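You operate a simulated robot arm through the tools that you are given. There is no shell and no other tool.

You are at the controls of a simulated robot arm. One attempt, no reset.

## Task
Fetch the orange bead and set it in the grey clay bowl. Count the combed grey sherds on the top of the purple-edged table, then put as many of the wooden clips from the top of the purple-edged table on the pot drawing there. Put the plain beige sherd labelled "29" from the top of the orange-edged table on the bed of the sliding tray and the plain beige sherd that says "72" on the grey tile. Put the card labelled "12 cm" from the bare end of the long white table on the low shelf of the white rack and the card labelled "52 cm" on the rubber mat. Any order will do. Set down upright: card.

It is judged by the outcome, as a careful person would: the job done as asked, and still so three seconds after it is handed in. It fails if anything else is knocked over, pushed out of place, dropped, spilled or broken.

## Robot
A 6-joint arm with a fingered hand on a trunk, on a base that drives. Base frame: it is fixed to the floor where the robot stands at the start and does not move with it; the origin is under the middle of the robot, x ahead of it, y to its left, z up. Units: mm, degrees, N and s.
With the tool pointing down near the work surface it reaches from about 440 to 940 mm from the robot's upright axis, wherever it stands. Its first joint turns from -166.0 to 166.0 degrees. Places, roughly: bed of the sliding tray [100, -2000, 800]; card [250, -13500, 750]; combed grey sherd [-1000, -2500, 750]; grey clay bowl (18x17x7 cm) [-900, -2400, 800]; grey tile (9x9x2 cm) [-900, -4400, 700]; low shelf of the white rack [-1300, -15100, 600]; orange bead (4x4x2 cm) [-1200, -1300, 800]; plain beige sherd [-750, -3750, 750]; pot drawing [-750, -2000, 750]; rubber mat (21x19 cm) [2780, -12960, 860]; wooden clip (3x4x7 cm) [-700, -2400, 800]. Payload 5 kg.
Tool frame: the origin (TCP) lies between the finger pads and is the grasp point; the fingertips stand 43 mm ahead of it; z points along the fingers, y is the line along which they close. Largest opening 144 mm; the body of the gripper starts 50 mm behind the TCP. The gripper is a hand of 5 fingers: y runs from the thumb to the fingers, the wrist lies at [-21, -133, -233] in the tool frame, and closing takes about 1.5 s.
Orientation is told as [roll, pitch, yaw] about the base's x, y, z axes, in that order, counted from this pose: with the fingers straight down and the wrist toward the robot, the tool's x, y and z point along [0, 1, 0], [1, 0, 0] and [0, 0, -1] of the base frame.

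## Interface
- The arm moves only by the tool drive_tool. Its argument "moves" is a list of rows, each a list of 6 numbers: the shift along the tool's x, y, z in mm, then the turn, a rotation vector about the tool's x, y, z in degrees. In form: [[dx, dy, dz, rx, ry, rz], ...]. A call has 1 to 20 rows; each row shifts and turns the commanded pose from where the row before left it, along the tool's axes as they then stand. "grip" is the opening, from 0 (shut) to 1 (fully open), set as the call begins (left out, the last holds). Rows are played at 5 a second. More than 50 mm and 8.6 degrees between two rows, or a gripper value outside its range, and nothing of the call is played. Where a pose cannot be reached the arm comes as near as it can. A force on the tool above 40 N (or 10 N above the force at the start of the call, whichever is more), or a blocked arm, ends the call early, and 0.2 s more pass. The fingers move at their own pace (about 72 mm/s each) and stop on an object; they squeeze with about 31 N. The grip force told is the motor's: it shows also when the fingers shut on nothing. Time passes only in rows, and 0.2 s behind the last, so rows that do not move let the fingers close. The reply holds the time, the measured pose of the TCP, the force on the tool along the base axes, the opening and the grip force, in the units named above and with some noise, with the torque about the TCP (base axes, N m) and any sound that the robot's microphone picked up, and new pictures: "show" is both (left out), scene, wrist or none.
- Cameras (640 x 400 px; columns grow to the right, rows downward): "scene" is now at [29, 147.8, 1365.1]; the picture's right is [-0.12, -0.99, 0.00], its down [-0.57, 0.07, -0.82] and it looks along [0.81, -0.10, -0.58] (base axes); focal length 266 px, centre (320, 200). "wrist" rides on the gripper at [86, -109, -168] in the tool frame; the picture's right is [-0.80, 0.28, -0.53], its down [-0.54, -0.73, 0.42] and it looks along [-0.27, 0.63, 0.73] (tool axes); focal length 275 px, centre (320, 200). There is no depth. A picture from a camera that has moved, and an enlarged one, comes with that camera's place and axes in the base frame and with its lens.
- raise_lower(by): slides the trunk up (or, below 0, down) by that many mm; the arm and the scene camera ride with it, the base frame stays. It gives what a move gives, with no picture.
- steer(legs): drives the robot by 1 to 6 legs, each [ahead, left, turn to the left] in mm, mm and degrees, along the robot's own axes; the way and the turn of a leg run together, so that a leg with both is an arc; at most 1500 mm and 180 degrees a leg. The arm and the cameras ride along, it lands a little off, and it stops where it bumps. It gives what a move gives, and a new picture of the scene camera.
- finger_targets(index, middle, ring, little, thumb_bend, thumb_turn): sets how far each is bent, from 0 (flat) to 1 (curled in); at 0.3 the hand is open as for a grip, at 0.7 the pads meet at the TCP. One left out holds its place. A second passes; each finger stops where it meets its share of the squeeze, and holds until it gets a number again. A gripper value or a shape takes the hand back. It gives what a move gives, with no picture; readings hold the bend of each and the force on index, middle, ring, little, thumb and palm. thumb_turn goes from beside the hand (0) to across from the fingers (1), as for a grip.
- set_grasp(shape): the hand has 5 fingers and takes this shape, open, in about a second: jaw (thumb against the fingers, like two jaws); tri (thumb and two fingers); tip (a fingertip pinch); poke (one finger out to press); point (the index stretched); flat (the hand flat); cup (the hand cupped); fist (a fist). The gripper value then closes the fingers along that shape, each until it touches; the sizes above hold for jaw. It gives what a move gives, with no picture.
- head_to(pan, tilt): turns the head with the scene camera to pan (to the left, within 155 degrees either way) and tilt (down, from -29 to 69), counted from straight ahead of the robot. It gives what a move gives, and a new picture of the scene camera.
- zoom(camera, box): a new picture of the part [left, top, right, bottom] of that camera's present view, enlarged. No time passes.
- finish_job(): hands the job in; it is judged then, once.

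Places have to be worked out from the pictures, the camera data and where the tool is seen. Open the gripper and draw the arm clear of the work before you hand the job in, unless the task says otherwise.

The tools are called after "Call:" as a command line: name --pt "numbers of a row" for each row, then --argument value for the rest, lists and objects as JSON in quotes. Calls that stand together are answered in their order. drive_tool: Moves the arm, as the interface text tells. Its arguments: {"type":"object","properties":{"moves":{"type":"array","items":{"type":"array","items":{"type":"number"}}},"grip":{"type":"number"},"show":{"type":"string","enum":["both","scene","wrist","none"]}},"required":["moves"]} The other tools are called the same way: raise_lower (by) slides the trunk up or down; set_grasp (shape) gives the hand a shape; finger_targets (index, middle, ring, little, thumb_bend, thumb_turn) moves the fingers one by one; steer (legs) drives the base; head_to (pan, tilt) turns the head that bears the scene camera; zoom (camera, box) takes an enlarged picture of a part of a camera's view; finish_job () hands the job in.

At the start:

```text
time_s: 0.0
tcp_pos: [569.9, 15.0, 938.5]
tool_rot: [0.0, 0.0, 0.0]
wrist_force: [-0.4, -0.9, -0.1]
torque: [0.0, 0.01, -0.02]
width: 143.3
finger_force: 0.1
shape: jaw
bend: [0.3, 0.3, 0.3, 0.3, 0.3, 0.98]
finger forces: [0.0, 0.0, 0.0, 0.0, 0.0, 0.0]
trunk travel left (down, up): [-275.0, 315.0]
robot x, y, heading: [0.2, 0.8, 0.0]
head pan, tilt: [-7.0, 35.2]
```

scene: 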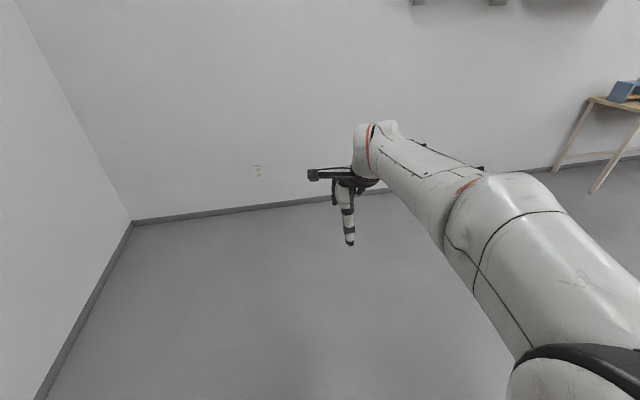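
wrist: 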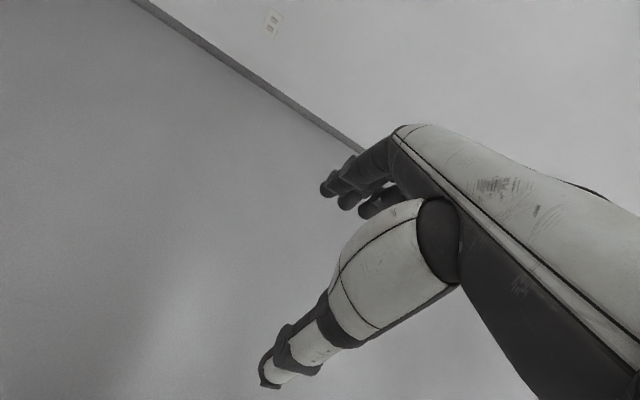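

The pictures show an empty corner ahead; the work lies to my right and behind. I turn the head to look around to the right first.

Call:
head_to --pan -90 --tilt 20

Call:
head_to --pan -140 --tilt 20

```text
time_s: 1.6
tcp_pos: [569.5, 15.4, 939.9]
tool_rot: [0.0, -0.1, 0.0]
wrist_force: [-0.3, -0.5, 0.3]
torque: [-0.01, -0.01, -0.02]
width: 143.6
finger_force: 0.0
shape: jaw
bend: [0.3, 0.3, 0.3, 0.3, 0.3, 0.98]
finger forces: [0.1, 0.0, 0.0, 0.1, 0.0, 0.1]
trunk travel left (down, up): [-275.0, 315.0]
robot x, y, heading: [0.2, -0.7, -0.0]
head pan, tilt: [-90.0, 20.0]
camera scene: at [-58.3, 65.4, 1389.2], right [-1.0, 0.0, 0.0], down [0.0, 0.34, -0.94], along [0.0, -0.94, -0.34], focal length 266 px, centre (320, 200)
```

scene: 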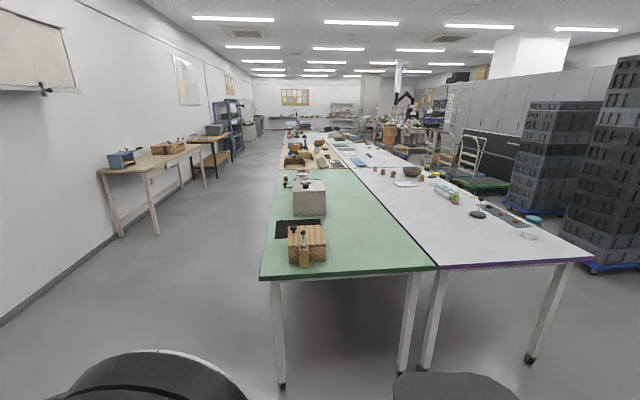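

```text
time_s: 2.8
tcp_pos: [570.7, 15.3, 940.3]
tool_rot: [-0.1, 0.0, 0.0]
wrist_force: [0.7, -0.4, 0.4]
torque: [-0.01, -0.03, 0.05]
width: 143.3
finger_force: 0.0
shape: jaw
bend: [0.3, 0.3, 0.3, 0.3, 0.3, 0.98]
finger forces: [0.0, 0.0, 0.0, 0.0, 0.0, 0.0]
trunk travel left (down, up): [-275.0, 315.0]
robot x, y, heading: [2.3, 0.4, 0.2]
head pan, tilt: [-140.0, 20.0]
camera scene: at [-129.6, 98.6, 1389.2], right [-0.64, 0.77, 0.0], down [0.26, 0.22, -0.94], along [-0.72, -0.6, -0.34], focal length 266 px, centre (320, 200)
```

scene: 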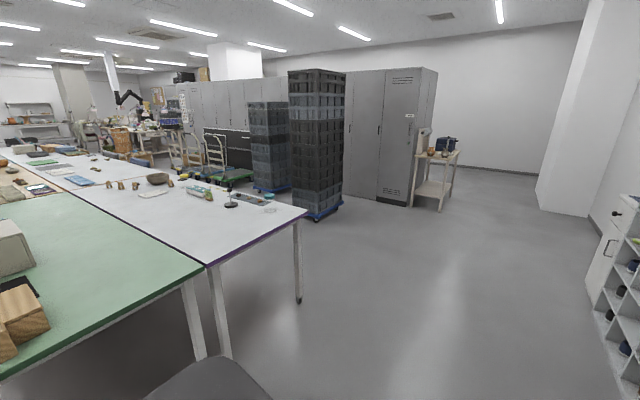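

A long row of tables: green-edged on the near side and purple-edged beyond, running along -y. I zoom in on the pieces to locate them.

Call:
head_to --pan -100 --tilt 20

Call:
zoom --camera "scene" --box '[260, 120, 420, 220]'

Call:
zoom --camera "scene" --box '[340, 160, 500, 260]'

Call:
zoom --camera "scene" --box '[200, 100, 360, 200]'

```text
time_s: 3.8
tcp_pos: [570.4, 13.8, 939.5]
tool_rot: [0.0, 0.0, 0.0]
wrist_force: [0.3, 0.3, -0.6]
torque: [0.01, 0.01, 0.01]
width: 143.5
finger_force: 0.0
shape: jaw
bend: [0.3, 0.3, 0.3, 0.3, 0.3, 0.98]
finger forces: [0.0, 0.0, 0.1, 0.0, 0.0, 0.0]
trunk travel left (down, up): [-275.0, 315.0]
robot x, y, heading: [3.9, -2.3, 0.1]
head pan, tilt: [-100.0, 20.0]
camera scene: at [-74.6, 66.8, 1389.2], right [-0.98, 0.17, 0.0], down [0.06, 0.34, -0.94], along [-0.16, -0.93, -0.34], focal length 266 px, centre (320, 200)
```

scene: 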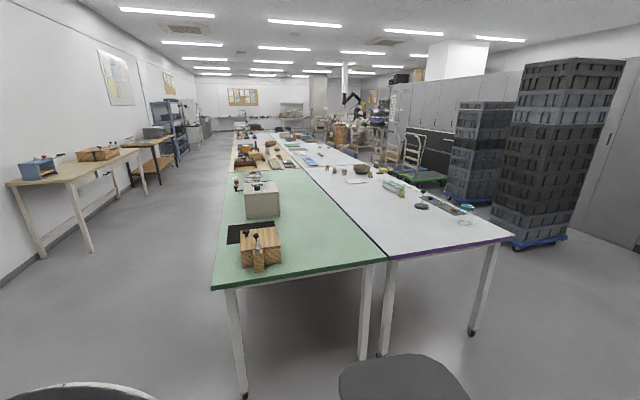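

```text
4.00 times, centred on (340, 170) of scene
camera zoom: at [-74.6, 66.8, 1389.2], right [-0.98, 0.17, 0.0], down [0.06, 0.34, -0.94], along [-0.16, -0.93, -0.34], focal length 1063 px, centre (240, 320)
```

zoom: 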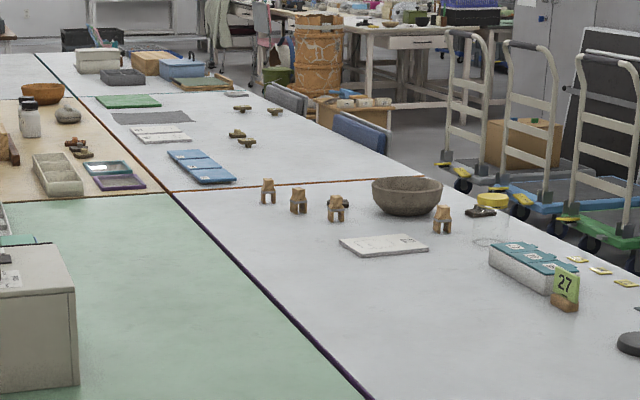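

```text
4.00 times, centred on (420, 210) of scene
camera zoom: at [-74.6, 66.8, 1389.2], right [-0.98, 0.17, 0.0], down [0.06, 0.34, -0.94], along [-0.16, -0.93, -0.34], focal length 1063 px, centre (-80, 160)
```

zoom: 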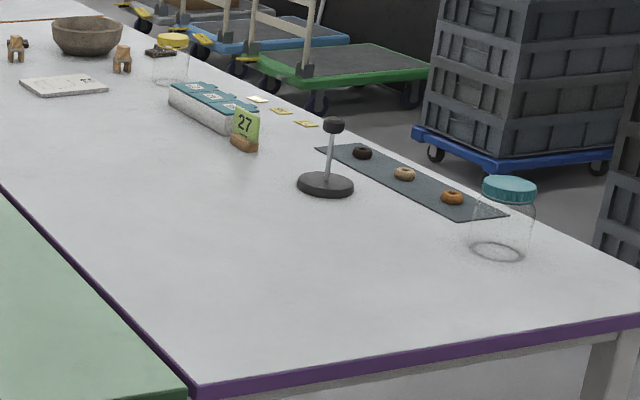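

```text
4.00 times, centred on (280, 150) of scene
camera zoom: at [-74.6, 66.8, 1389.2], right [-0.98, 0.17, 0.0], down [0.06, 0.34, -0.94], along [-0.16, -0.93, -0.34], focal length 1063 px, centre (480, 400)
```

zoom: 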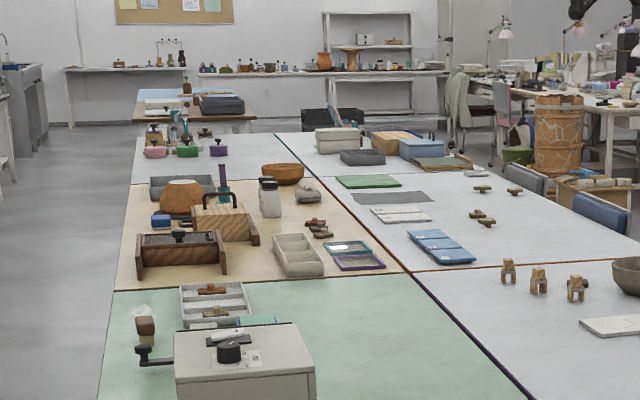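

The purple table holds the bead strip, stand, bowl, clips and drawing; the aisle on its far (‑x) side looks about 1.3 m wide. Before driving I look down and behind to check for my own footprint and obstacles.

Call:
head_to --pan -120 --tilt 60

Call:
head_to --pan 155 --tilt 30

Call:
head_to --pan 0 --tilt 69

```text
time_s: 4.9
tcp_pos: [570.1, 14.2, 940.0]
tool_rot: [0.0, 0.0, 0.0]
wrist_force: [1.2, -0.2, 0.3]
torque: [-0.04, 0.05, -0.05]
width: 143.3
finger_force: 0.1
shape: jaw
bend: [0.3, 0.3, 0.3, 0.3, 0.3, 0.98]
finger forces: [0.0, 0.1, 0.0, 0.1, 0.0, 0.0]
trunk travel left (down, up): [-275.0, 315.0]
robot x, y, heading: [-1.4, -0.3, -0.1]
head pan, tilt: [-120.0, 60.0]
camera scene: at [-91.7, 100.8, 1331.1], right [-0.87, 0.5, 0.0], down [0.43, 0.75, -0.5], along [-0.25, -0.43, -0.87], focal length 266 px, centre (320, 200)
```

scene: 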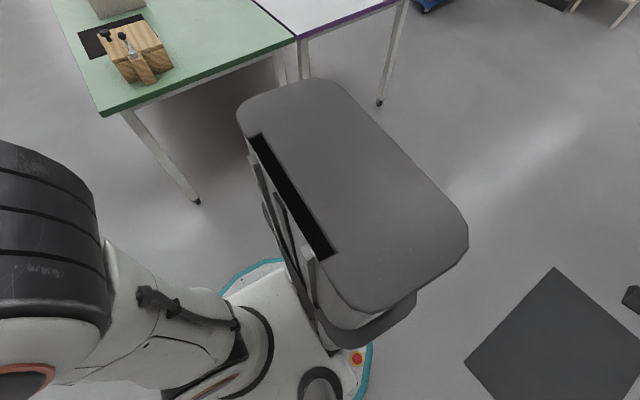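

```text
time_s: 8.7
tcp_pos: [570.5, 14.7, 940.1]
tool_rot: [0.0, 0.1, 0.0]
wrist_force: [0.2, -0.3, 0.1]
torque: [0.02, -0.01, 0.01]
width: 143.8
finger_force: 0.0
shape: jaw
bend: [0.3, 0.3, 0.3, 0.3, 0.3, 0.98]
finger forces: [0.1, 0.1, 0.0, 0.0, 0.0, 0.1]
trunk travel left (down, up): [-275.0, 315.0]
robot x, y, heading: [-0.1, -0.1, -0.1]
head pan, tilt: [154.7, 30.0]
camera scene: at [-140.1, 197.2, 1373.2], right [0.43, 0.9, 0.0], down [0.45, -0.21, -0.87], along [-0.78, 0.37, -0.5], focal length 266 px, centre (320, 200)
```

scene: 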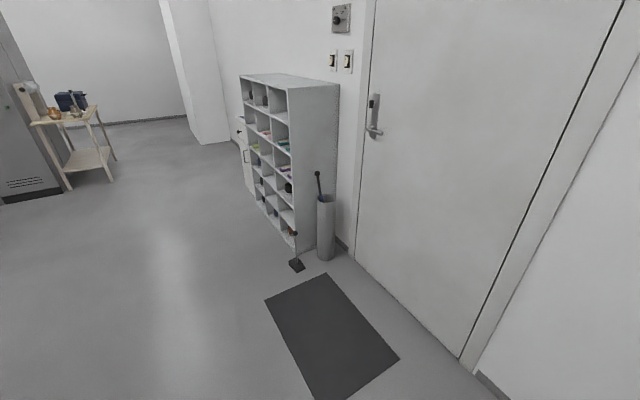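

```text
time_s: 11.1
tcp_pos: [570.0, 15.4, 939.3]
tool_rot: [0.0, 0.0, 0.0]
wrist_force: [-0.4, 0.0, 0.4]
torque: [-0.02, -0.01, -0.01]
width: 143.4
finger_force: 0.0
shape: jaw
bend: [0.3, 0.3, 0.3, 0.3, 0.3, 0.98]
finger forces: [0.0, 0.0, 0.0, 0.0, 0.0, 0.1]
trunk travel left (down, up): [-275.0, 315.0]
robot x, y, heading: [0.1, 4.2, -0.0]
head pan, tilt: [0.0, 68.8]
camera scene: at [-2.4, 158.6, 1321.7], right [0.0, -1.0, 0.0], down [-0.93, 0.0, -0.36], along [0.36, 0.0, -0.93], focal length 266 px, centre (320, 200)
```

scene: 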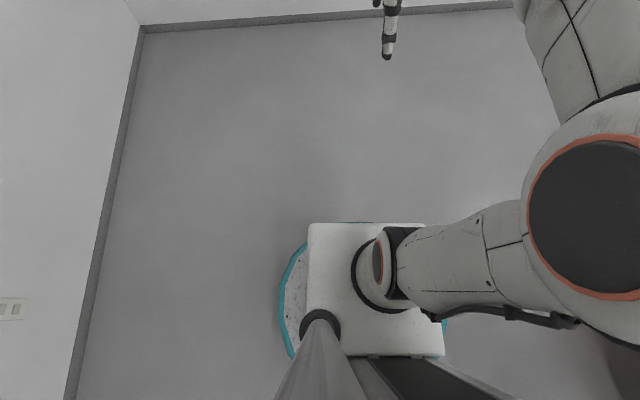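

The base is a round disc about 320 mm in radius and can move sideways. I shift right a bit to keep off the door mat, back up to the aisle beyond the purple table and slide along it to the bead.

Call:
steer --legs '[[0, -200, 0], [-1000, 0, 0], [-950, 0, 0]]'

Call:
head_to --pan -70 --tilt 25

```text
time_s: 21.9
tcp_pos: [-1355.5, -164.4, 939.7]
tool_rot: [0.0, 0.0, -0.8]
wrist_force: [1.1, 0.0, 0.7]
torque: [0.01, 0.0, -0.03]
width: 143.7
finger_force: 0.1
shape: jaw
bend: [0.3, 0.3, 0.3, 0.3, 0.3, 0.98]
finger forces: [0.0, 0.0, 0.2, 0.0, 0.0, 0.0]
trunk travel left (down, up): [-275.0, 315.0]
robot x, y, heading: [-1927.8, -166.2, -0.6]
head pan, tilt: [0.0, 68.8]
camera scene: at [-1926.2, -12.4, 1321.7], right [-0.01, -1.0, 0.0], down [-0.93, 0.01, -0.36], along [0.36, -0.01, -0.93], focal length 266 px, centre (320, 200)
```

scene: 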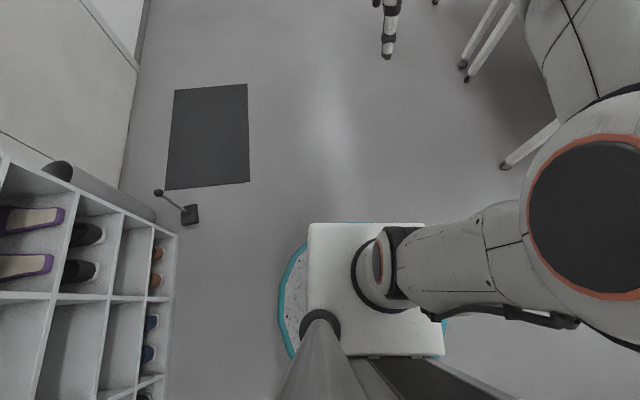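

```text
time_s: 23.4
tcp_pos: [-1355.6, -163.9, 939.6]
tool_rot: [0.0, -0.1, -0.9]
wrist_force: [0.2, 0.5, -0.2]
torque: [0.03, -0.01, 0.01]
width: 144.0
finger_force: 0.0
shape: jaw
bend: [0.3, 0.3, 0.3, 0.3, 0.3, 0.98]
finger forces: [0.1, 0.0, 0.1, 0.0, 0.0, 0.0]
trunk travel left (down, up): [-275.0, 315.0]
robot x, y, heading: [-1930.5, -170.5, -1.0]
head pan, tilt: [-70.0, 25.0]
camera scene: at [-1951.9, -98.5, 1381.1], right [-0.94, -0.33, 0.0], down [-0.14, 0.4, -0.91], along [0.3, -0.86, -0.42], focal length 266 px, centre (320, 200)
```

scene: 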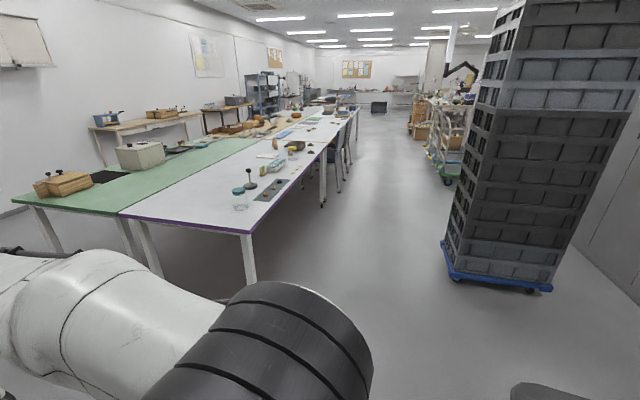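

The aisle between table and crate stacks is wide, though chairs stand by the next table. I zoom in to locate the bead and the edge.

Call:
zoom --camera "scene" --box '[220, 130, 340, 205]'

Call:
zoom --camera "scene" --box '[260, 100, 380, 175]'

```text
5.33 times, centred on (280, 168) of scene
camera zoom: at [-1951.9, -98.5, 1381.1], right [-0.94, -0.33, 0.0], down [-0.14, 0.4, -0.91], along [0.3, -0.86, -0.42], focal length 1417 px, centre (533, 373)
```

zoom: 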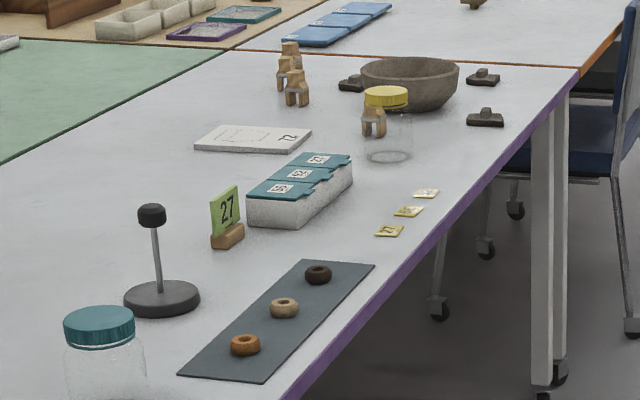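

```text
5.33 times, centred on (320, 138) of scene
camera zoom: at [-1951.9, -98.5, 1381.1], right [-0.94, -0.33, 0.0], down [-0.14, 0.4, -0.91], along [0.3, -0.86, -0.42], focal length 1417 px, centre (320, 533)
```

zoom: 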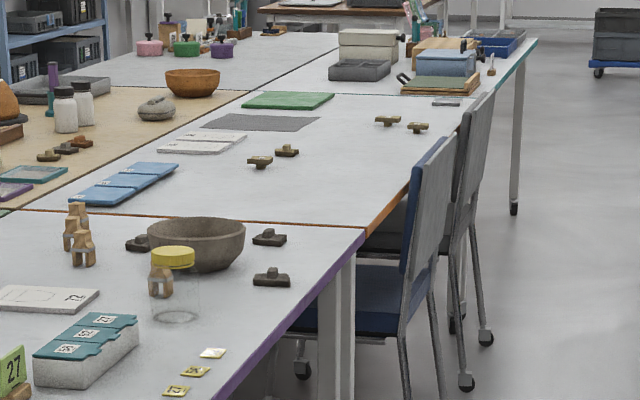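

I count three combed sherds so far near the bowl (to be confirmed close up) and four clips; the bead reckons to be at about [-1208, -1312]. I turn to face square to the table edge and slide along until the bead lies ahead of the tool.

Call:
steer --legs '[[0, 0, 6.6], [0, -1200, 0]]'

Call:
head_to --pan -10 --tilt 45

Call:
zoom --camera "wrist" --box '[0, 0, 640, 400]'

```text
time_s: 29.9
tcp_pos: [-1232.7, -1261.6, 940.5]
tool_rot: [0.0, 0.1, 6.9]
wrist_force: [0.5, 0.1, 1.3]
torque: [-0.02, 0.02, -0.02]
width: 143.7
finger_force: 0.1
shape: jaw
bend: [0.3, 0.3, 0.3, 0.3, 0.3, 0.98]
finger forces: [0.0, 0.0, 0.0, 0.0, 0.0, 0.0]
trunk travel left (down, up): [-275.0, 315.0]
robot x, y, heading: [-1795.9, -1345.6, 6.8]
head pan, tilt: [-70.0, 25.0]
camera scene: at [-1831.9, -1277.0, 1381.1], right [-0.89, -0.45, 0.0], down [-0.19, 0.38, -0.91], along [0.41, -0.81, -0.42], focal length 266 px, centre (320, 200)
```

scene: 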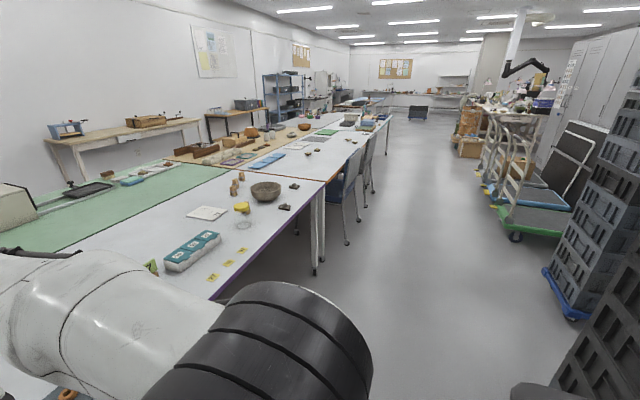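

```text
time_s: 31.2
tcp_pos: [-1232.7, -1261.9, 939.3]
tool_rot: [0.0, -0.1, 6.9]
wrist_force: [1.2, 0.6, 0.3]
torque: [-0.01, 0.01, 0.01]
width: 143.7
finger_force: 0.1
shape: jaw
bend: [0.3, 0.3, 0.3, 0.3, 0.3, 0.98]
finger forces: [0.0, 0.1, 0.1, 0.0, 0.1, 0.0]
trunk travel left (down, up): [-275.0, 315.0]
robot x, y, heading: [-1798.8, -1346.6, 7.1]
head pan, tilt: [-10.0, 45.0]
camera scene: at [-1792.4, -1199.3, 1350.6], right [-0.05, -1.0, 0.0], down [-0.71, 0.04, -0.71], along [0.71, -0.04, -0.71], focal length 266 px, centre (320, 200)
```

scene: 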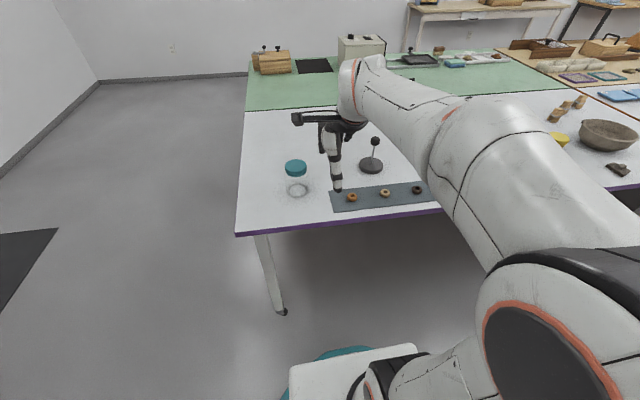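

```text
1.00 times, centred on (320, 200) of wrist (not enlarged: the box is as wide or as high as the picture)
camera zoom: at [-1350.2, -1189.5, 1108.1], right [0.38, -0.76, 0.53], down [-0.66, -0.63, -0.42], along [0.65, -0.19, -0.73], focal length 275 px, centre (320, 200)
```

zoom: 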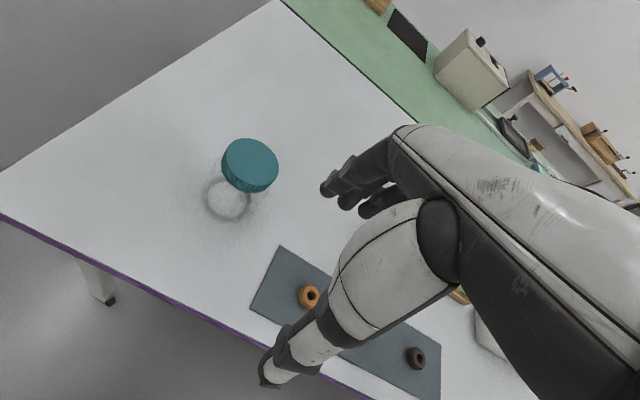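

The two cameras agree on the bead at about [-1197, -1332]. I zoom on the hand to understand the finger geometry before going down.

Call:
zoom --camera "scene" --box '[270, 60, 430, 220]'

Call:
set_grasp --shape "tri"

Call:
zoom --camera "scene" --box '[270, 60, 430, 220]'

Call:
zoom --camera "wrist" --box '[0, 0, 640, 400]'

```text
2.50 times, centred on (350, 140) of scene
camera zoom: at [-1792.4, -1199.3, 1350.6], right [-0.05, -1.0, 0.0], down [-0.71, 0.04, -0.71], along [0.71, -0.04, -0.71], focal length 664 px, centre (245, 350)
```

zoom: 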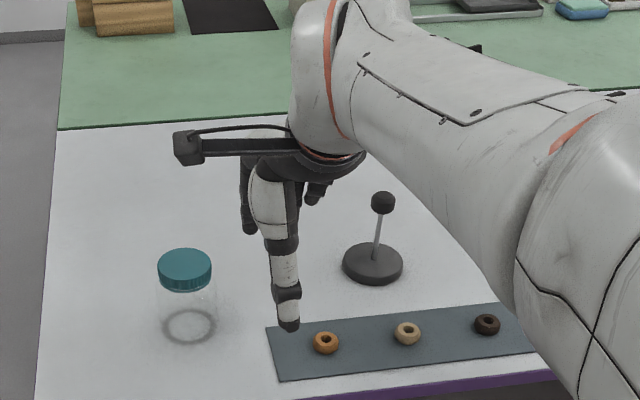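

```text
time_s: 32.1
tcp_pos: [-1231.9, -1262.4, 939.4]
tool_rot: [0.0, 0.0, 6.9]
wrist_force: [0.5, 0.0, 0.2]
torque: [0.0, 0.02, 0.02]
width: 143.4
finger_force: 0.1
shape: tri
bend: [0.3, 0.3, 0.99, 0.99, 0.3, 0.98]
finger forces: [0.0, 0.0, 0.0, 0.0, 0.0, 0.1]
trunk travel left (down, up): [-275.0, 315.0]
robot x, y, heading: [-1797.6, -1346.8, 7.0]
head pan, tilt: [-10.0, 45.0]
```

```text
2.50 times, centred on (350, 140) of scene
camera zoom: at [-1792.4, -1199.2, 1350.5], right [-0.05, -1.0, 0.0], down [-0.71, 0.04, -0.71], along [0.71, -0.04, -0.71], focal length 664 px, centre (245, 350)
```

zoom: 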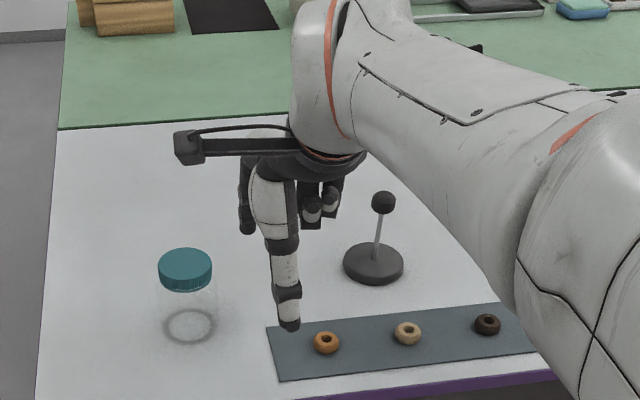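

```text
1.00 times, centred on (320, 200) of wrist (not enlarged: the box is as wide or as high as the picture)
camera zoom: at [-1350.2, -1189.6, 1108.1], right [0.38, -0.76, 0.53], down [-0.66, -0.63, -0.42], along [0.65, -0.19, -0.73], focal length 275 px, centre (320, 200)
```

zoom: 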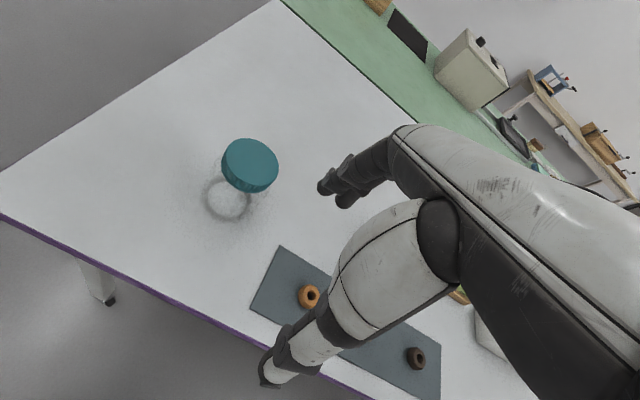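

Fingers and thumb close symmetrically along the tool y-axis. I close the tri grasp in free air to see where the tips go as they shut.

Call:
drive_tool --pt "0 0 0 0 0 0" --pt "0 0 0 0 0 0" --pt "0 0 0 0 0 0" --pt "0 0 0 0 0 0" --pt "0 0 0 0 0 0" --pt "0 0 0 0 0 0" --grip 0.3 --show "both"

Call:
zoom --camera "scene" --box '[270, 60, 430, 220]'

```text
time_s: 33.5
tcp_pos: [-1231.9, -1262.7, 939.5]
tool_rot: [0.0, 0.0, 6.9]
wrist_force: [0.0, 0.1, -0.5]
torque: [-0.01, 0.0, 0.02]
width: 43.5
finger_force: 0.1
shape: tri
bend: [0.74, 0.54, 0.99, 0.99, 0.74, 1.0]
finger forces: [0.0, 0.0, 0.0, 0.0, 0.0, 0.0]
trunk travel left (down, up): [-275.0, 315.0]
robot x, y, heading: [-1800.7, -1348.3, 6.9]
head pan, tilt: [-10.0, 45.0]
camera scene: at [-1792.4, -1199.2, 1350.5], right [-0.05, -1.0, 0.0], down [-0.71, 0.04, -0.71], along [0.71, -0.04, -0.71], focal length 266 px, centre (320, 200)
camera wrist: at [-1350.2, -1189.5, 1108.1], right [0.38, -0.76, 0.53], down [-0.66, -0.63, -0.42], along [0.65, -0.19, -0.73], focal length 275 px, centre (320, 200)
```

scene: 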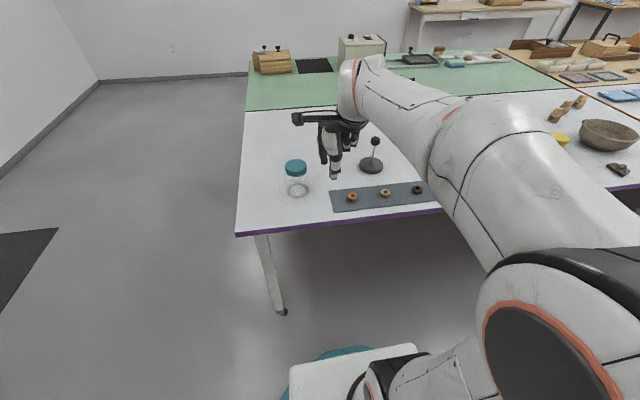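
wrist: 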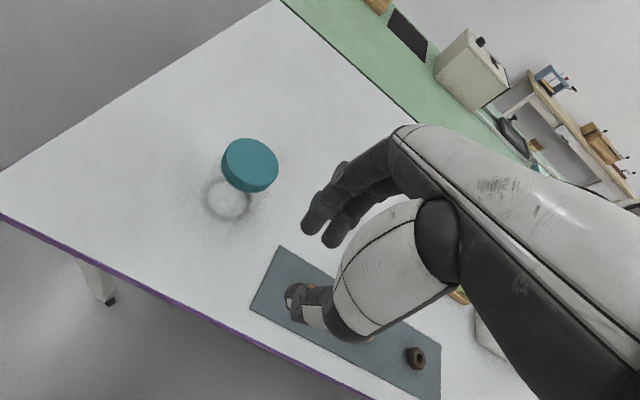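

```text
2.50 times, centred on (350, 140) of scene
camera zoom: at [-1792.4, -1199.2, 1350.5], right [-0.05, -1.0, 0.0], down [-0.71, 0.04, -0.71], along [0.71, -0.04, -0.71], focal length 664 px, centre (245, 350)
```

zoom: 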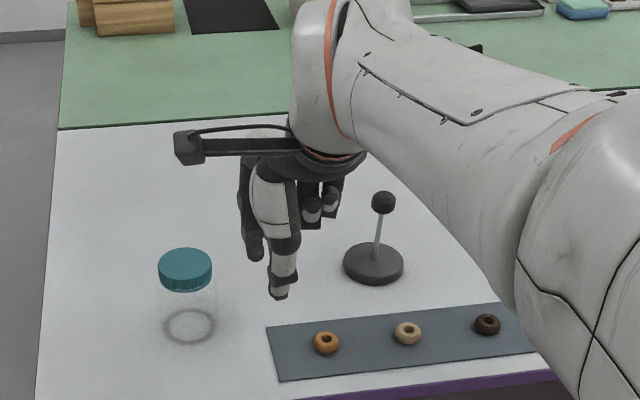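

The tips keep standing about 43 mm ahead of the TCP while closing, and the tri grasp centres near x = -7. I reopen and move over the bead, staying well above it.

Call:
drive_tool --pt "-22 9 0 0 0 0" --pt "-22 9 0 0 0 0" --pt "-22 8.5 0 0 0 0" --pt "0 0 25 0 0 0" --pt "0 0 25 0 0 0" --pt "0 0 25 0 0 0" --grip 0.65 --show "both"

Call:
zoom --camera "scene" --box '[290, 120, 450, 220]'

```text
time_s: 34.9
tcp_pos: [-1198.4, -1323.5, 864.8]
tool_rot: [0.1, 0.0, 6.9]
wrist_force: [0.2, -0.2, 1.1]
torque: [0.02, -0.01, -0.01]
width: 93.2
finger_force: 0.1
shape: tri
bend: [0.73, 0.39, 0.99, 0.99, 0.63, 1.0]
finger forces: [0.1, 0.0, 0.0, 0.0, 0.0, 0.0]
trunk travel left (down, up): [-275.0, 315.0]
robot x, y, heading: [-1797.7, -1346.3, 6.8]
head pan, tilt: [-10.0, 45.0]
camera scene: at [-1792.4, -1199.2, 1350.6], right [-0.05, -1.0, 0.0], down [-0.71, 0.04, -0.71], along [0.71, -0.04, -0.71], focal length 266 px, centre (320, 200)
camera wrist: at [-1316.5, -1251.8, 1032.7], right [0.38, -0.76, 0.53], down [-0.66, -0.63, -0.42], along [0.65, -0.19, -0.73], focal length 275 px, centre (320, 200)
```

scene: 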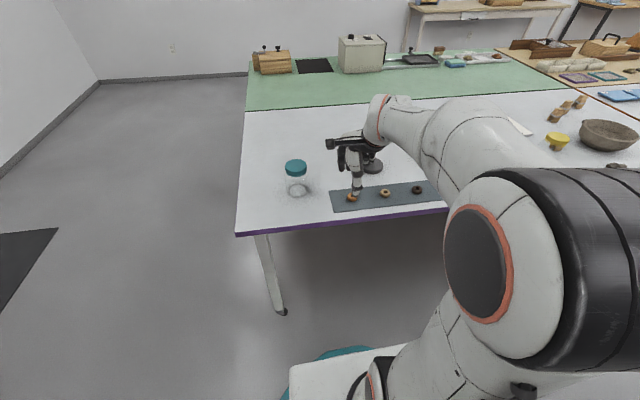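
wrist: 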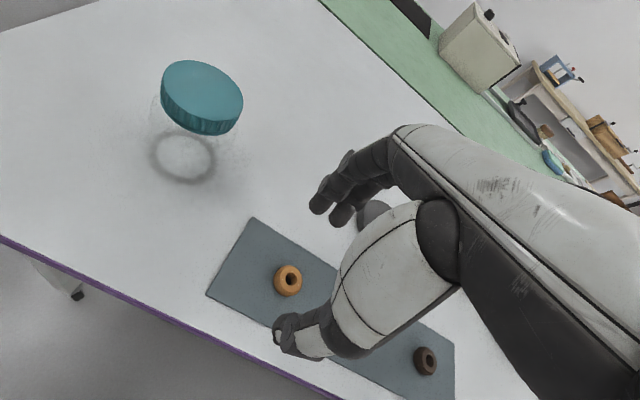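

```text
4.00 times, centred on (370, 170) of scene
camera zoom: at [-1792.4, -1199.2, 1350.6], right [-0.05, -1.0, 0.0], down [-0.71, 0.04, -0.71], along [0.71, -0.04, -0.71], focal length 1063 px, centre (120, 320)
```

zoom: 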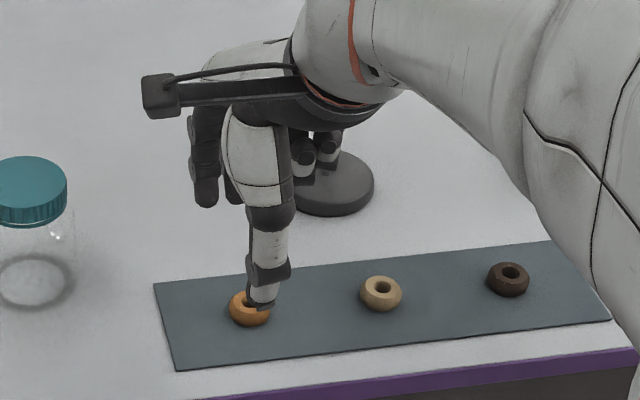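

The bead lies about 9–12 mm to the tool's -x side, 0–2 mm in y. I correct slightly and go down further, then look again.

Call:
drive_tool --pt "-5 1 0 0 0 0" --pt "0 0 20 0 0 0" --pt "0 0 20 0 0 0" --pt "0 0 10 0 0 0" --pt "0 0 0 0 0 0" --show "both"

Call:
zoom --camera "scene" --box '[310, 140, 422, 210]'

```text
time_s: 36.1
tcp_pos: [-1196.6, -1330.3, 814.5]
tool_rot: [0.0, 0.0, 6.9]
wrist_force: [1.0, 0.0, -1.2]
torque: [0.01, -0.02, -0.02]
width: 93.3
finger_force: 0.0
shape: tri
bend: [0.73, 0.39, 0.99, 0.99, 0.63, 1.0]
finger forces: [0.0, 0.1, 0.0, 0.0, 0.1, 0.0]
trunk travel left (down, up): [-275.0, 315.0]
robot x, y, heading: [-1798.3, -1345.7, 6.9]
head pan, tilt: [-10.0, 45.0]
camera scene: at [-1792.3, -1199.3, 1350.5], right [-0.05, -1.0, 0.0], down [-0.71, 0.04, -0.71], along [0.71, -0.04, -0.71], focal length 266 px, centre (320, 200)
camera wrist: at [-1313.7, -1257.1, 982.7], right [0.38, -0.76, 0.53], down [-0.66, -0.63, -0.42], along [0.65, -0.19, -0.73], focal length 275 px, centre (320, 200)
```

scene: 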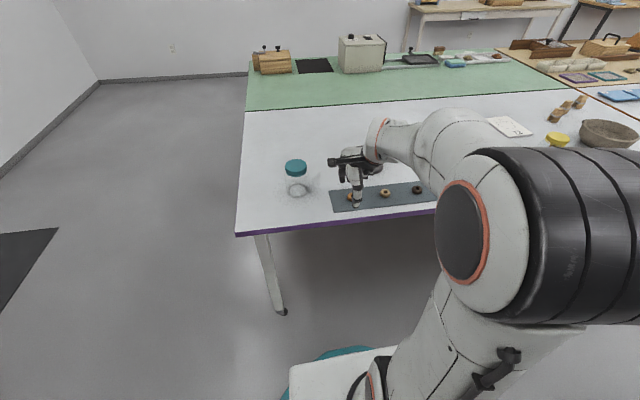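
wrist: 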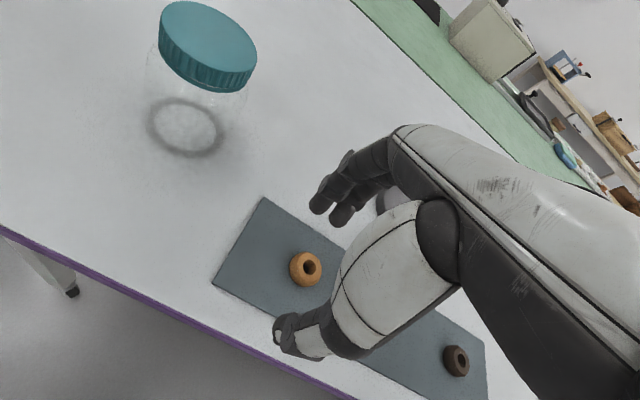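

```text
5.71 times, centred on (366, 175) of scene
camera zoom: at [-1792.3, -1199.3, 1350.5], right [-0.05, -1.0, 0.0], down [-0.71, 0.04, -0.71], along [0.71, -0.04, -0.71], focal length 1518 px, centre (57, 343)
```

zoom: 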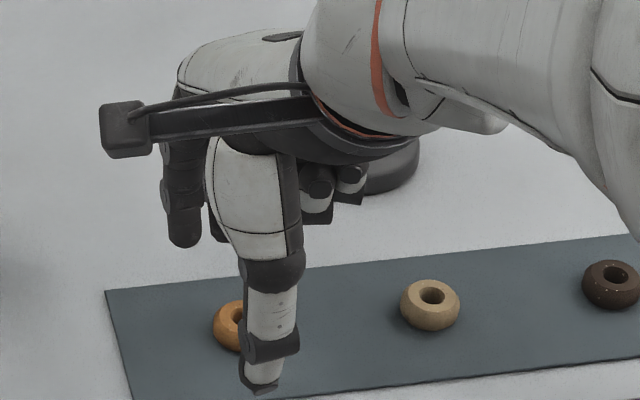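

The bead sits centred between thumb and fingers within a few millimetres. I lower in small steps, watching the force for contact with the strip.

Call:
drive_tool --pt "0 0 6 0 0 0" --pt "0 0 5 0 0 0" --pt "0 0 0 0 0 0" --show "none"

Call:
drive_tool --pt "0 0 3 0 0 0" --pt "0 0 0 0 0 0" --show "wrist"

```text
time_s: 36.9
tcp_pos: [-1196.8, -1328.1, 803.2]
tool_rot: [0.0, 0.0, 6.9]
wrist_force: [0.0, -0.9, -0.3]
torque: [0.04, 0.01, 0.02]
width: 92.9
finger_force: 0.0
shape: tri
bend: [0.73, 0.39, 0.99, 0.99, 0.63, 1.0]
finger forces: [0.0, 0.1, 0.0, 0.0, 0.0, 0.0]
trunk travel left (down, up): [-275.0, 315.0]
robot x, y, heading: [-1797.7, -1344.5, 7.1]
head pan, tilt: [-10.0, 45.0]
```

```text
time_s: 37.5
tcp_pos: [-1196.7, -1328.6, 801.4]
tool_rot: [0.0, 0.0, 6.9]
wrist_force: [0.0, 0.2, -0.5]
torque: [-0.02, -0.03, 0.0]
width: 93.2
finger_force: 0.0
shape: tri
bend: [0.73, 0.39, 0.99, 0.99, 0.63, 1.0]
finger forces: [0.0, 0.0, 0.1, 0.2, 0.0, 0.0]
trunk travel left (down, up): [-275.0, 315.0]
robot x, y, heading: [-1796.6, -1344.3, 6.9]
head pan, tilt: [-10.0, 45.0]
camera wrist: at [-1314.0, -1256.5, 969.3], right [0.38, -0.76, 0.53], down [-0.66, -0.63, -0.42], along [0.65, -0.19, -0.73], focal length 275 px, centre (320, 200)
```

wrist: 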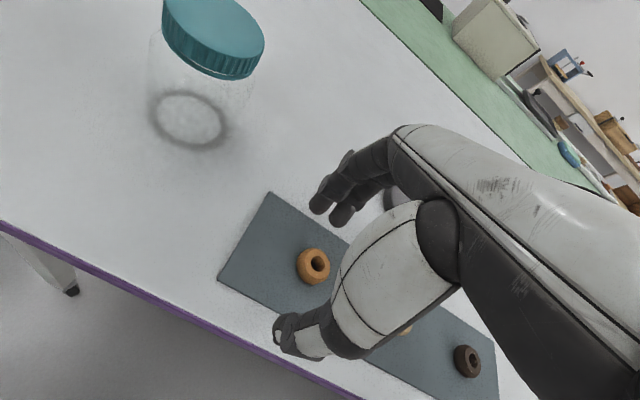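

No contact yet; tips should be about 4–5 mm above the strip. I go 3 mm lower and then close on the bead.

Call:
drive_tool --pt "0 0 3 0 0 0" --pt "0 0 0 0 0 0" --show "none"

Call:
drive_tool --pt "0 0 0 0 0 0" --pt "0 0 0 0 0 0" --pt "0 0 0 0 0 0" --pt "0 0 0 0 0 0" --pt "0 0 0 0 0 0" --pt "0 0 0 0 0 0" --pt "0 0 0 0 0 0" --pt "0 0 0 0 0 0" --grip 0 --show "both"

Call:
zoom --camera "scene" --box '[310, 140, 422, 210]'

```text
time_s: 38.1
tcp_pos: [-1195.5, -1329.0, 797.7]
tool_rot: [-0.1, 0.0, 6.9]
wrist_force: [-0.1, -0.1, 0.4]
torque: [-0.02, 0.01, 0.0]
width: 93.1
finger_force: 0.0
shape: tri
bend: [0.73, 0.39, 0.99, 0.99, 0.63, 1.0]
finger forces: [0.1, 0.0, 0.0, 0.1, 0.0, 0.0]
trunk travel left (down, up): [-275.0, 315.0]
robot x, y, heading: [-1798.9, -1348.0, 6.9]
head pan, tilt: [-10.0, 45.0]
```

```text
time_s: 39.9
tcp_pos: [-1196.8, -1329.2, 798.3]
tool_rot: [-0.1, -0.1, 6.8]
wrist_force: [-1.6, 1.3, 8.2]
torque: [-0.03, -0.04, 0.01]
width: 9.8
finger_force: 30.8
shape: tri
bend: [0.7, 0.63, 1.0, 1.0, 0.75, 1.0]
finger forces: [0.0, 19.3, 0.0, 0.0, 26.0, 0.0]
trunk travel left (down, up): [-275.0, 315.0]
robot x, y, heading: [-1801.0, -1343.8, 7.1]
head pan, tilt: [-10.0, 45.0]
camera scene: at [-1792.9, -1199.2, 1350.6], right [-0.05, -1.0, 0.0], down [-0.71, 0.04, -0.71], along [0.71, -0.04, -0.71], focal length 266 px, centre (320, 200)
camera wrist: at [-1314.5, -1256.5, 966.6], right [0.38, -0.76, 0.53], down [-0.65, -0.63, -0.42], along [0.66, -0.19, -0.73], focal length 275 px, centre (320, 200)
```

scene: 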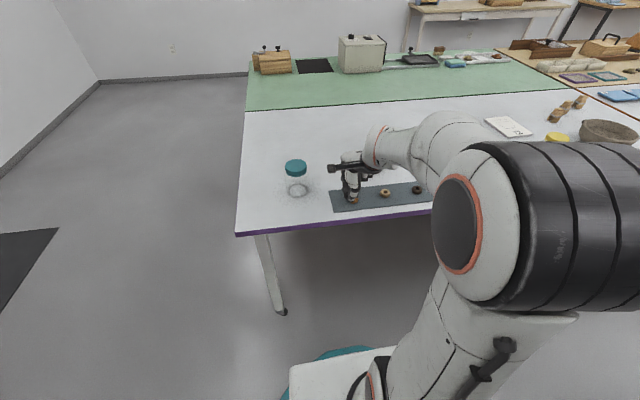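
wrist: 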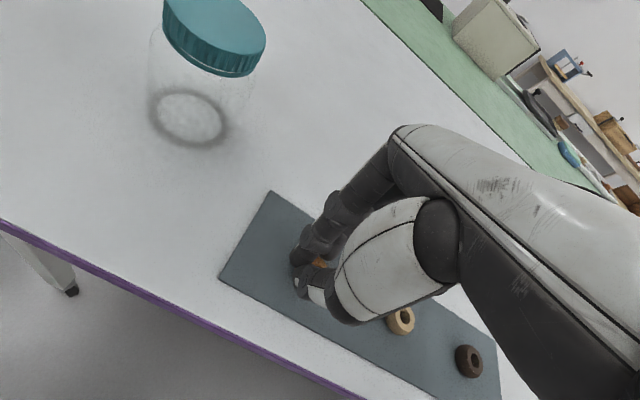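

```text
5.71 times, centred on (366, 175) of scene
camera zoom: at [-1792.9, -1199.2, 1350.6], right [-0.05, -1.0, 0.0], down [-0.71, 0.04, -0.71], along [0.71, -0.04, -0.71], focal length 1518 px, centre (57, 343)
```

zoom: 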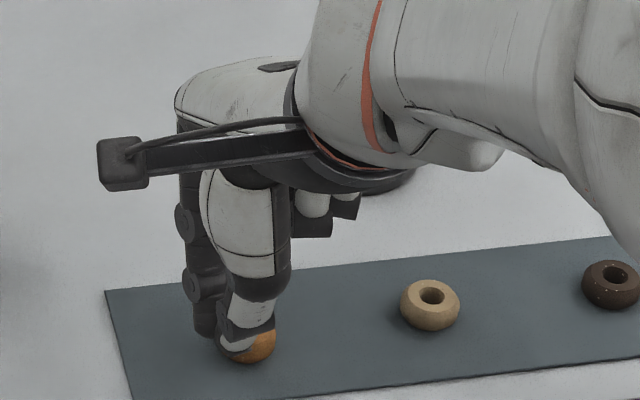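

The grip shows 31 N with thumb and middle finger in contact, but a width of only 10 mm is odd. I zoom on the fingertips to see how the bead is held.

Call:
zoom --camera "wrist" --box '[270, 220, 370, 320]'

Call:
zoom --camera "scene" --box '[335, 170, 375, 210]'

```text
4.00 times, centred on (320, 270) of wrist
camera zoom: at [-1314.5, -1256.5, 966.6], right [0.38, -0.76, 0.53], down [-0.65, -0.63, -0.42], along [0.66, -0.19, -0.73], focal length 1101 px, centre (320, -80)
```

zoom: 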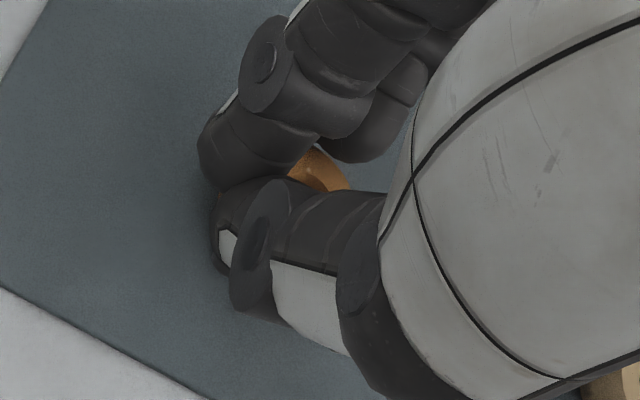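

```text
10.00 times, centred on (355, 190) of scene
camera zoom: at [-1792.9, -1199.2, 1350.6], right [-0.05, -1.0, 0.0], down [-0.71, 0.04, -0.71], along [0.71, -0.04, -0.71], focal length 2657 px, centre (-30, 300)
```

zoom: 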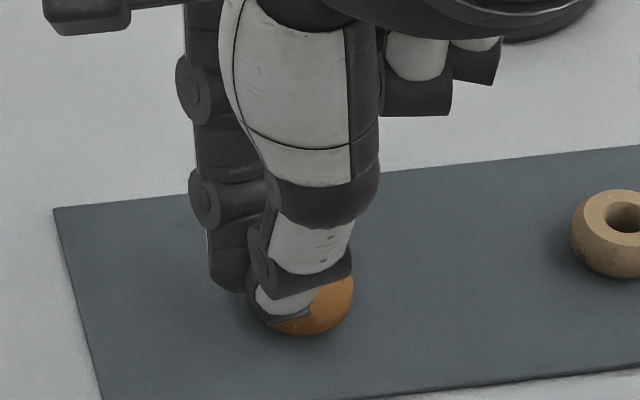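

The index seems to have slipped past one side of the bead and met the thumb, so the bead is only held off-centre. I open again and re-measure the bead's place.

Call:
drive_tool --pt "0 0 0 0 0 0" --pt "0 0 0 0 0 0" --pt "0 0 0 0 0 0" --pt "0 0 0 0 0 0" --pt "0 0 0 0 0 0" --pt "0 0 -20 0 0 0" --pt "0 0 -20 0 0 0" --grip 0.8 --show "both"

Call:
zoom --camera "scene" --box '[310, 140, 422, 210]'

Call:
zoom --camera "wrist" --box '[240, 160, 440, 360]'

```text
time_s: 41.5
tcp_pos: [-1196.6, -1329.0, 837.6]
tool_rot: [0.1, 0.0, 6.9]
wrist_force: [-0.1, 0.2, -0.4]
torque: [0.0, 0.04, 0.02]
width: 115.0
finger_force: 0.1
shape: tri
bend: [0.26, 0.34, 0.99, 0.99, 0.52, 0.99]
finger forces: [0.1, 0.0, 0.0, 0.0, 0.0, 0.0]
trunk travel left (down, up): [-275.0, 315.0]
robot x, y, heading: [-1798.0, -1347.1, 7.0]
head pan, tilt: [-10.0, 45.0]
camera scene: at [-1792.2, -1199.3, 1350.5], right [-0.05, -1.0, 0.0], down [-0.71, 0.04, -0.71], along [0.71, -0.04, -0.71], focal length 266 px, centre (320, 200)
camera wrist: at [-1315.0, -1256.4, 1006.1], right [0.38, -0.76, 0.53], down [-0.66, -0.63, -0.42], along [0.65, -0.19, -0.73], focal length 275 px, centre (320, 200)
```

scene: 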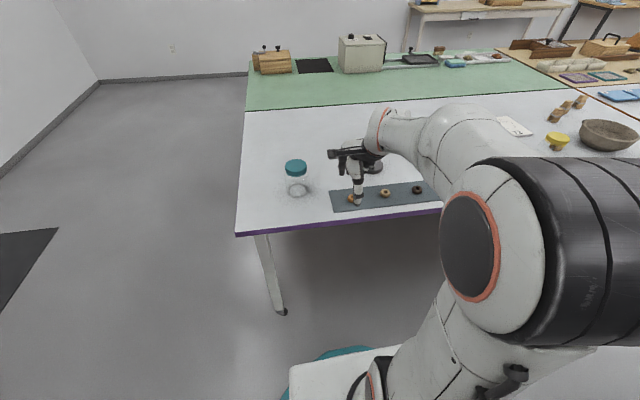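
wrist: 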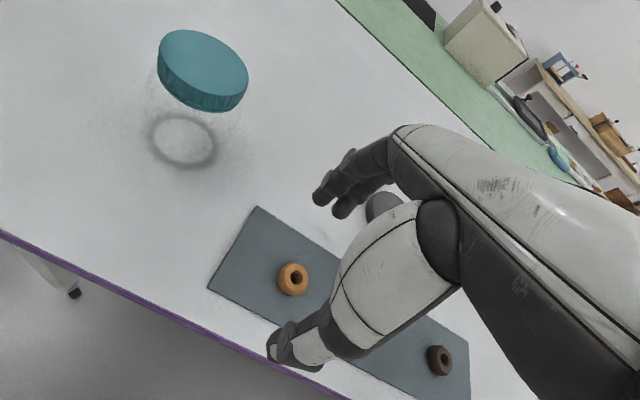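

```text
5.71 times, centred on (366, 175) of scene
camera zoom: at [-1792.2, -1199.3, 1350.5], right [-0.05, -1.0, 0.0], down [-0.71, 0.04, -0.71], along [0.71, -0.04, -0.71], focal length 1518 px, centre (57, 343)
```

zoom: 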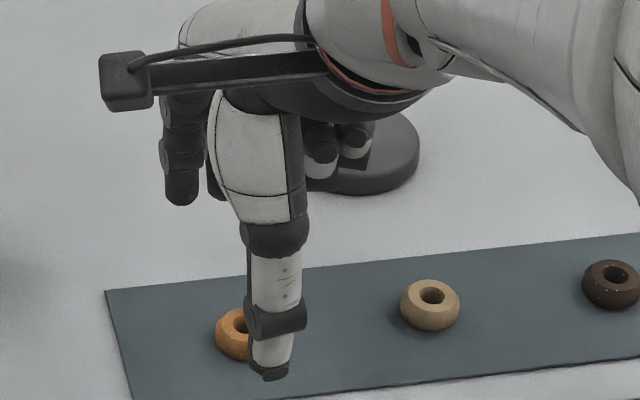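

```text
2.00 times, centred on (340, 260) of wrist
camera zoom: at [-1315.0, -1256.4, 1006.1], right [0.38, -0.76, 0.53], down [-0.66, -0.63, -0.42], along [0.65, -0.19, -0.73], focal length 551 px, centre (280, 80)
```

zoom: 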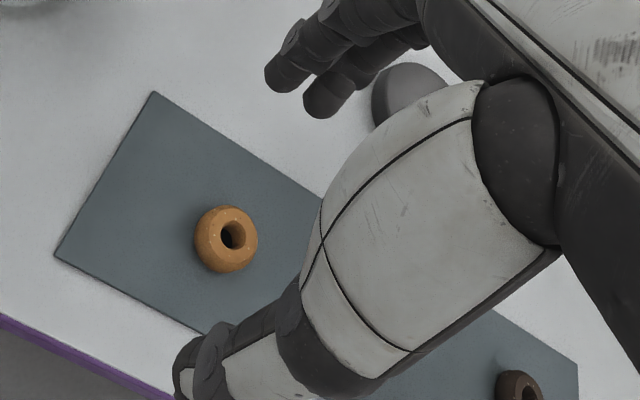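

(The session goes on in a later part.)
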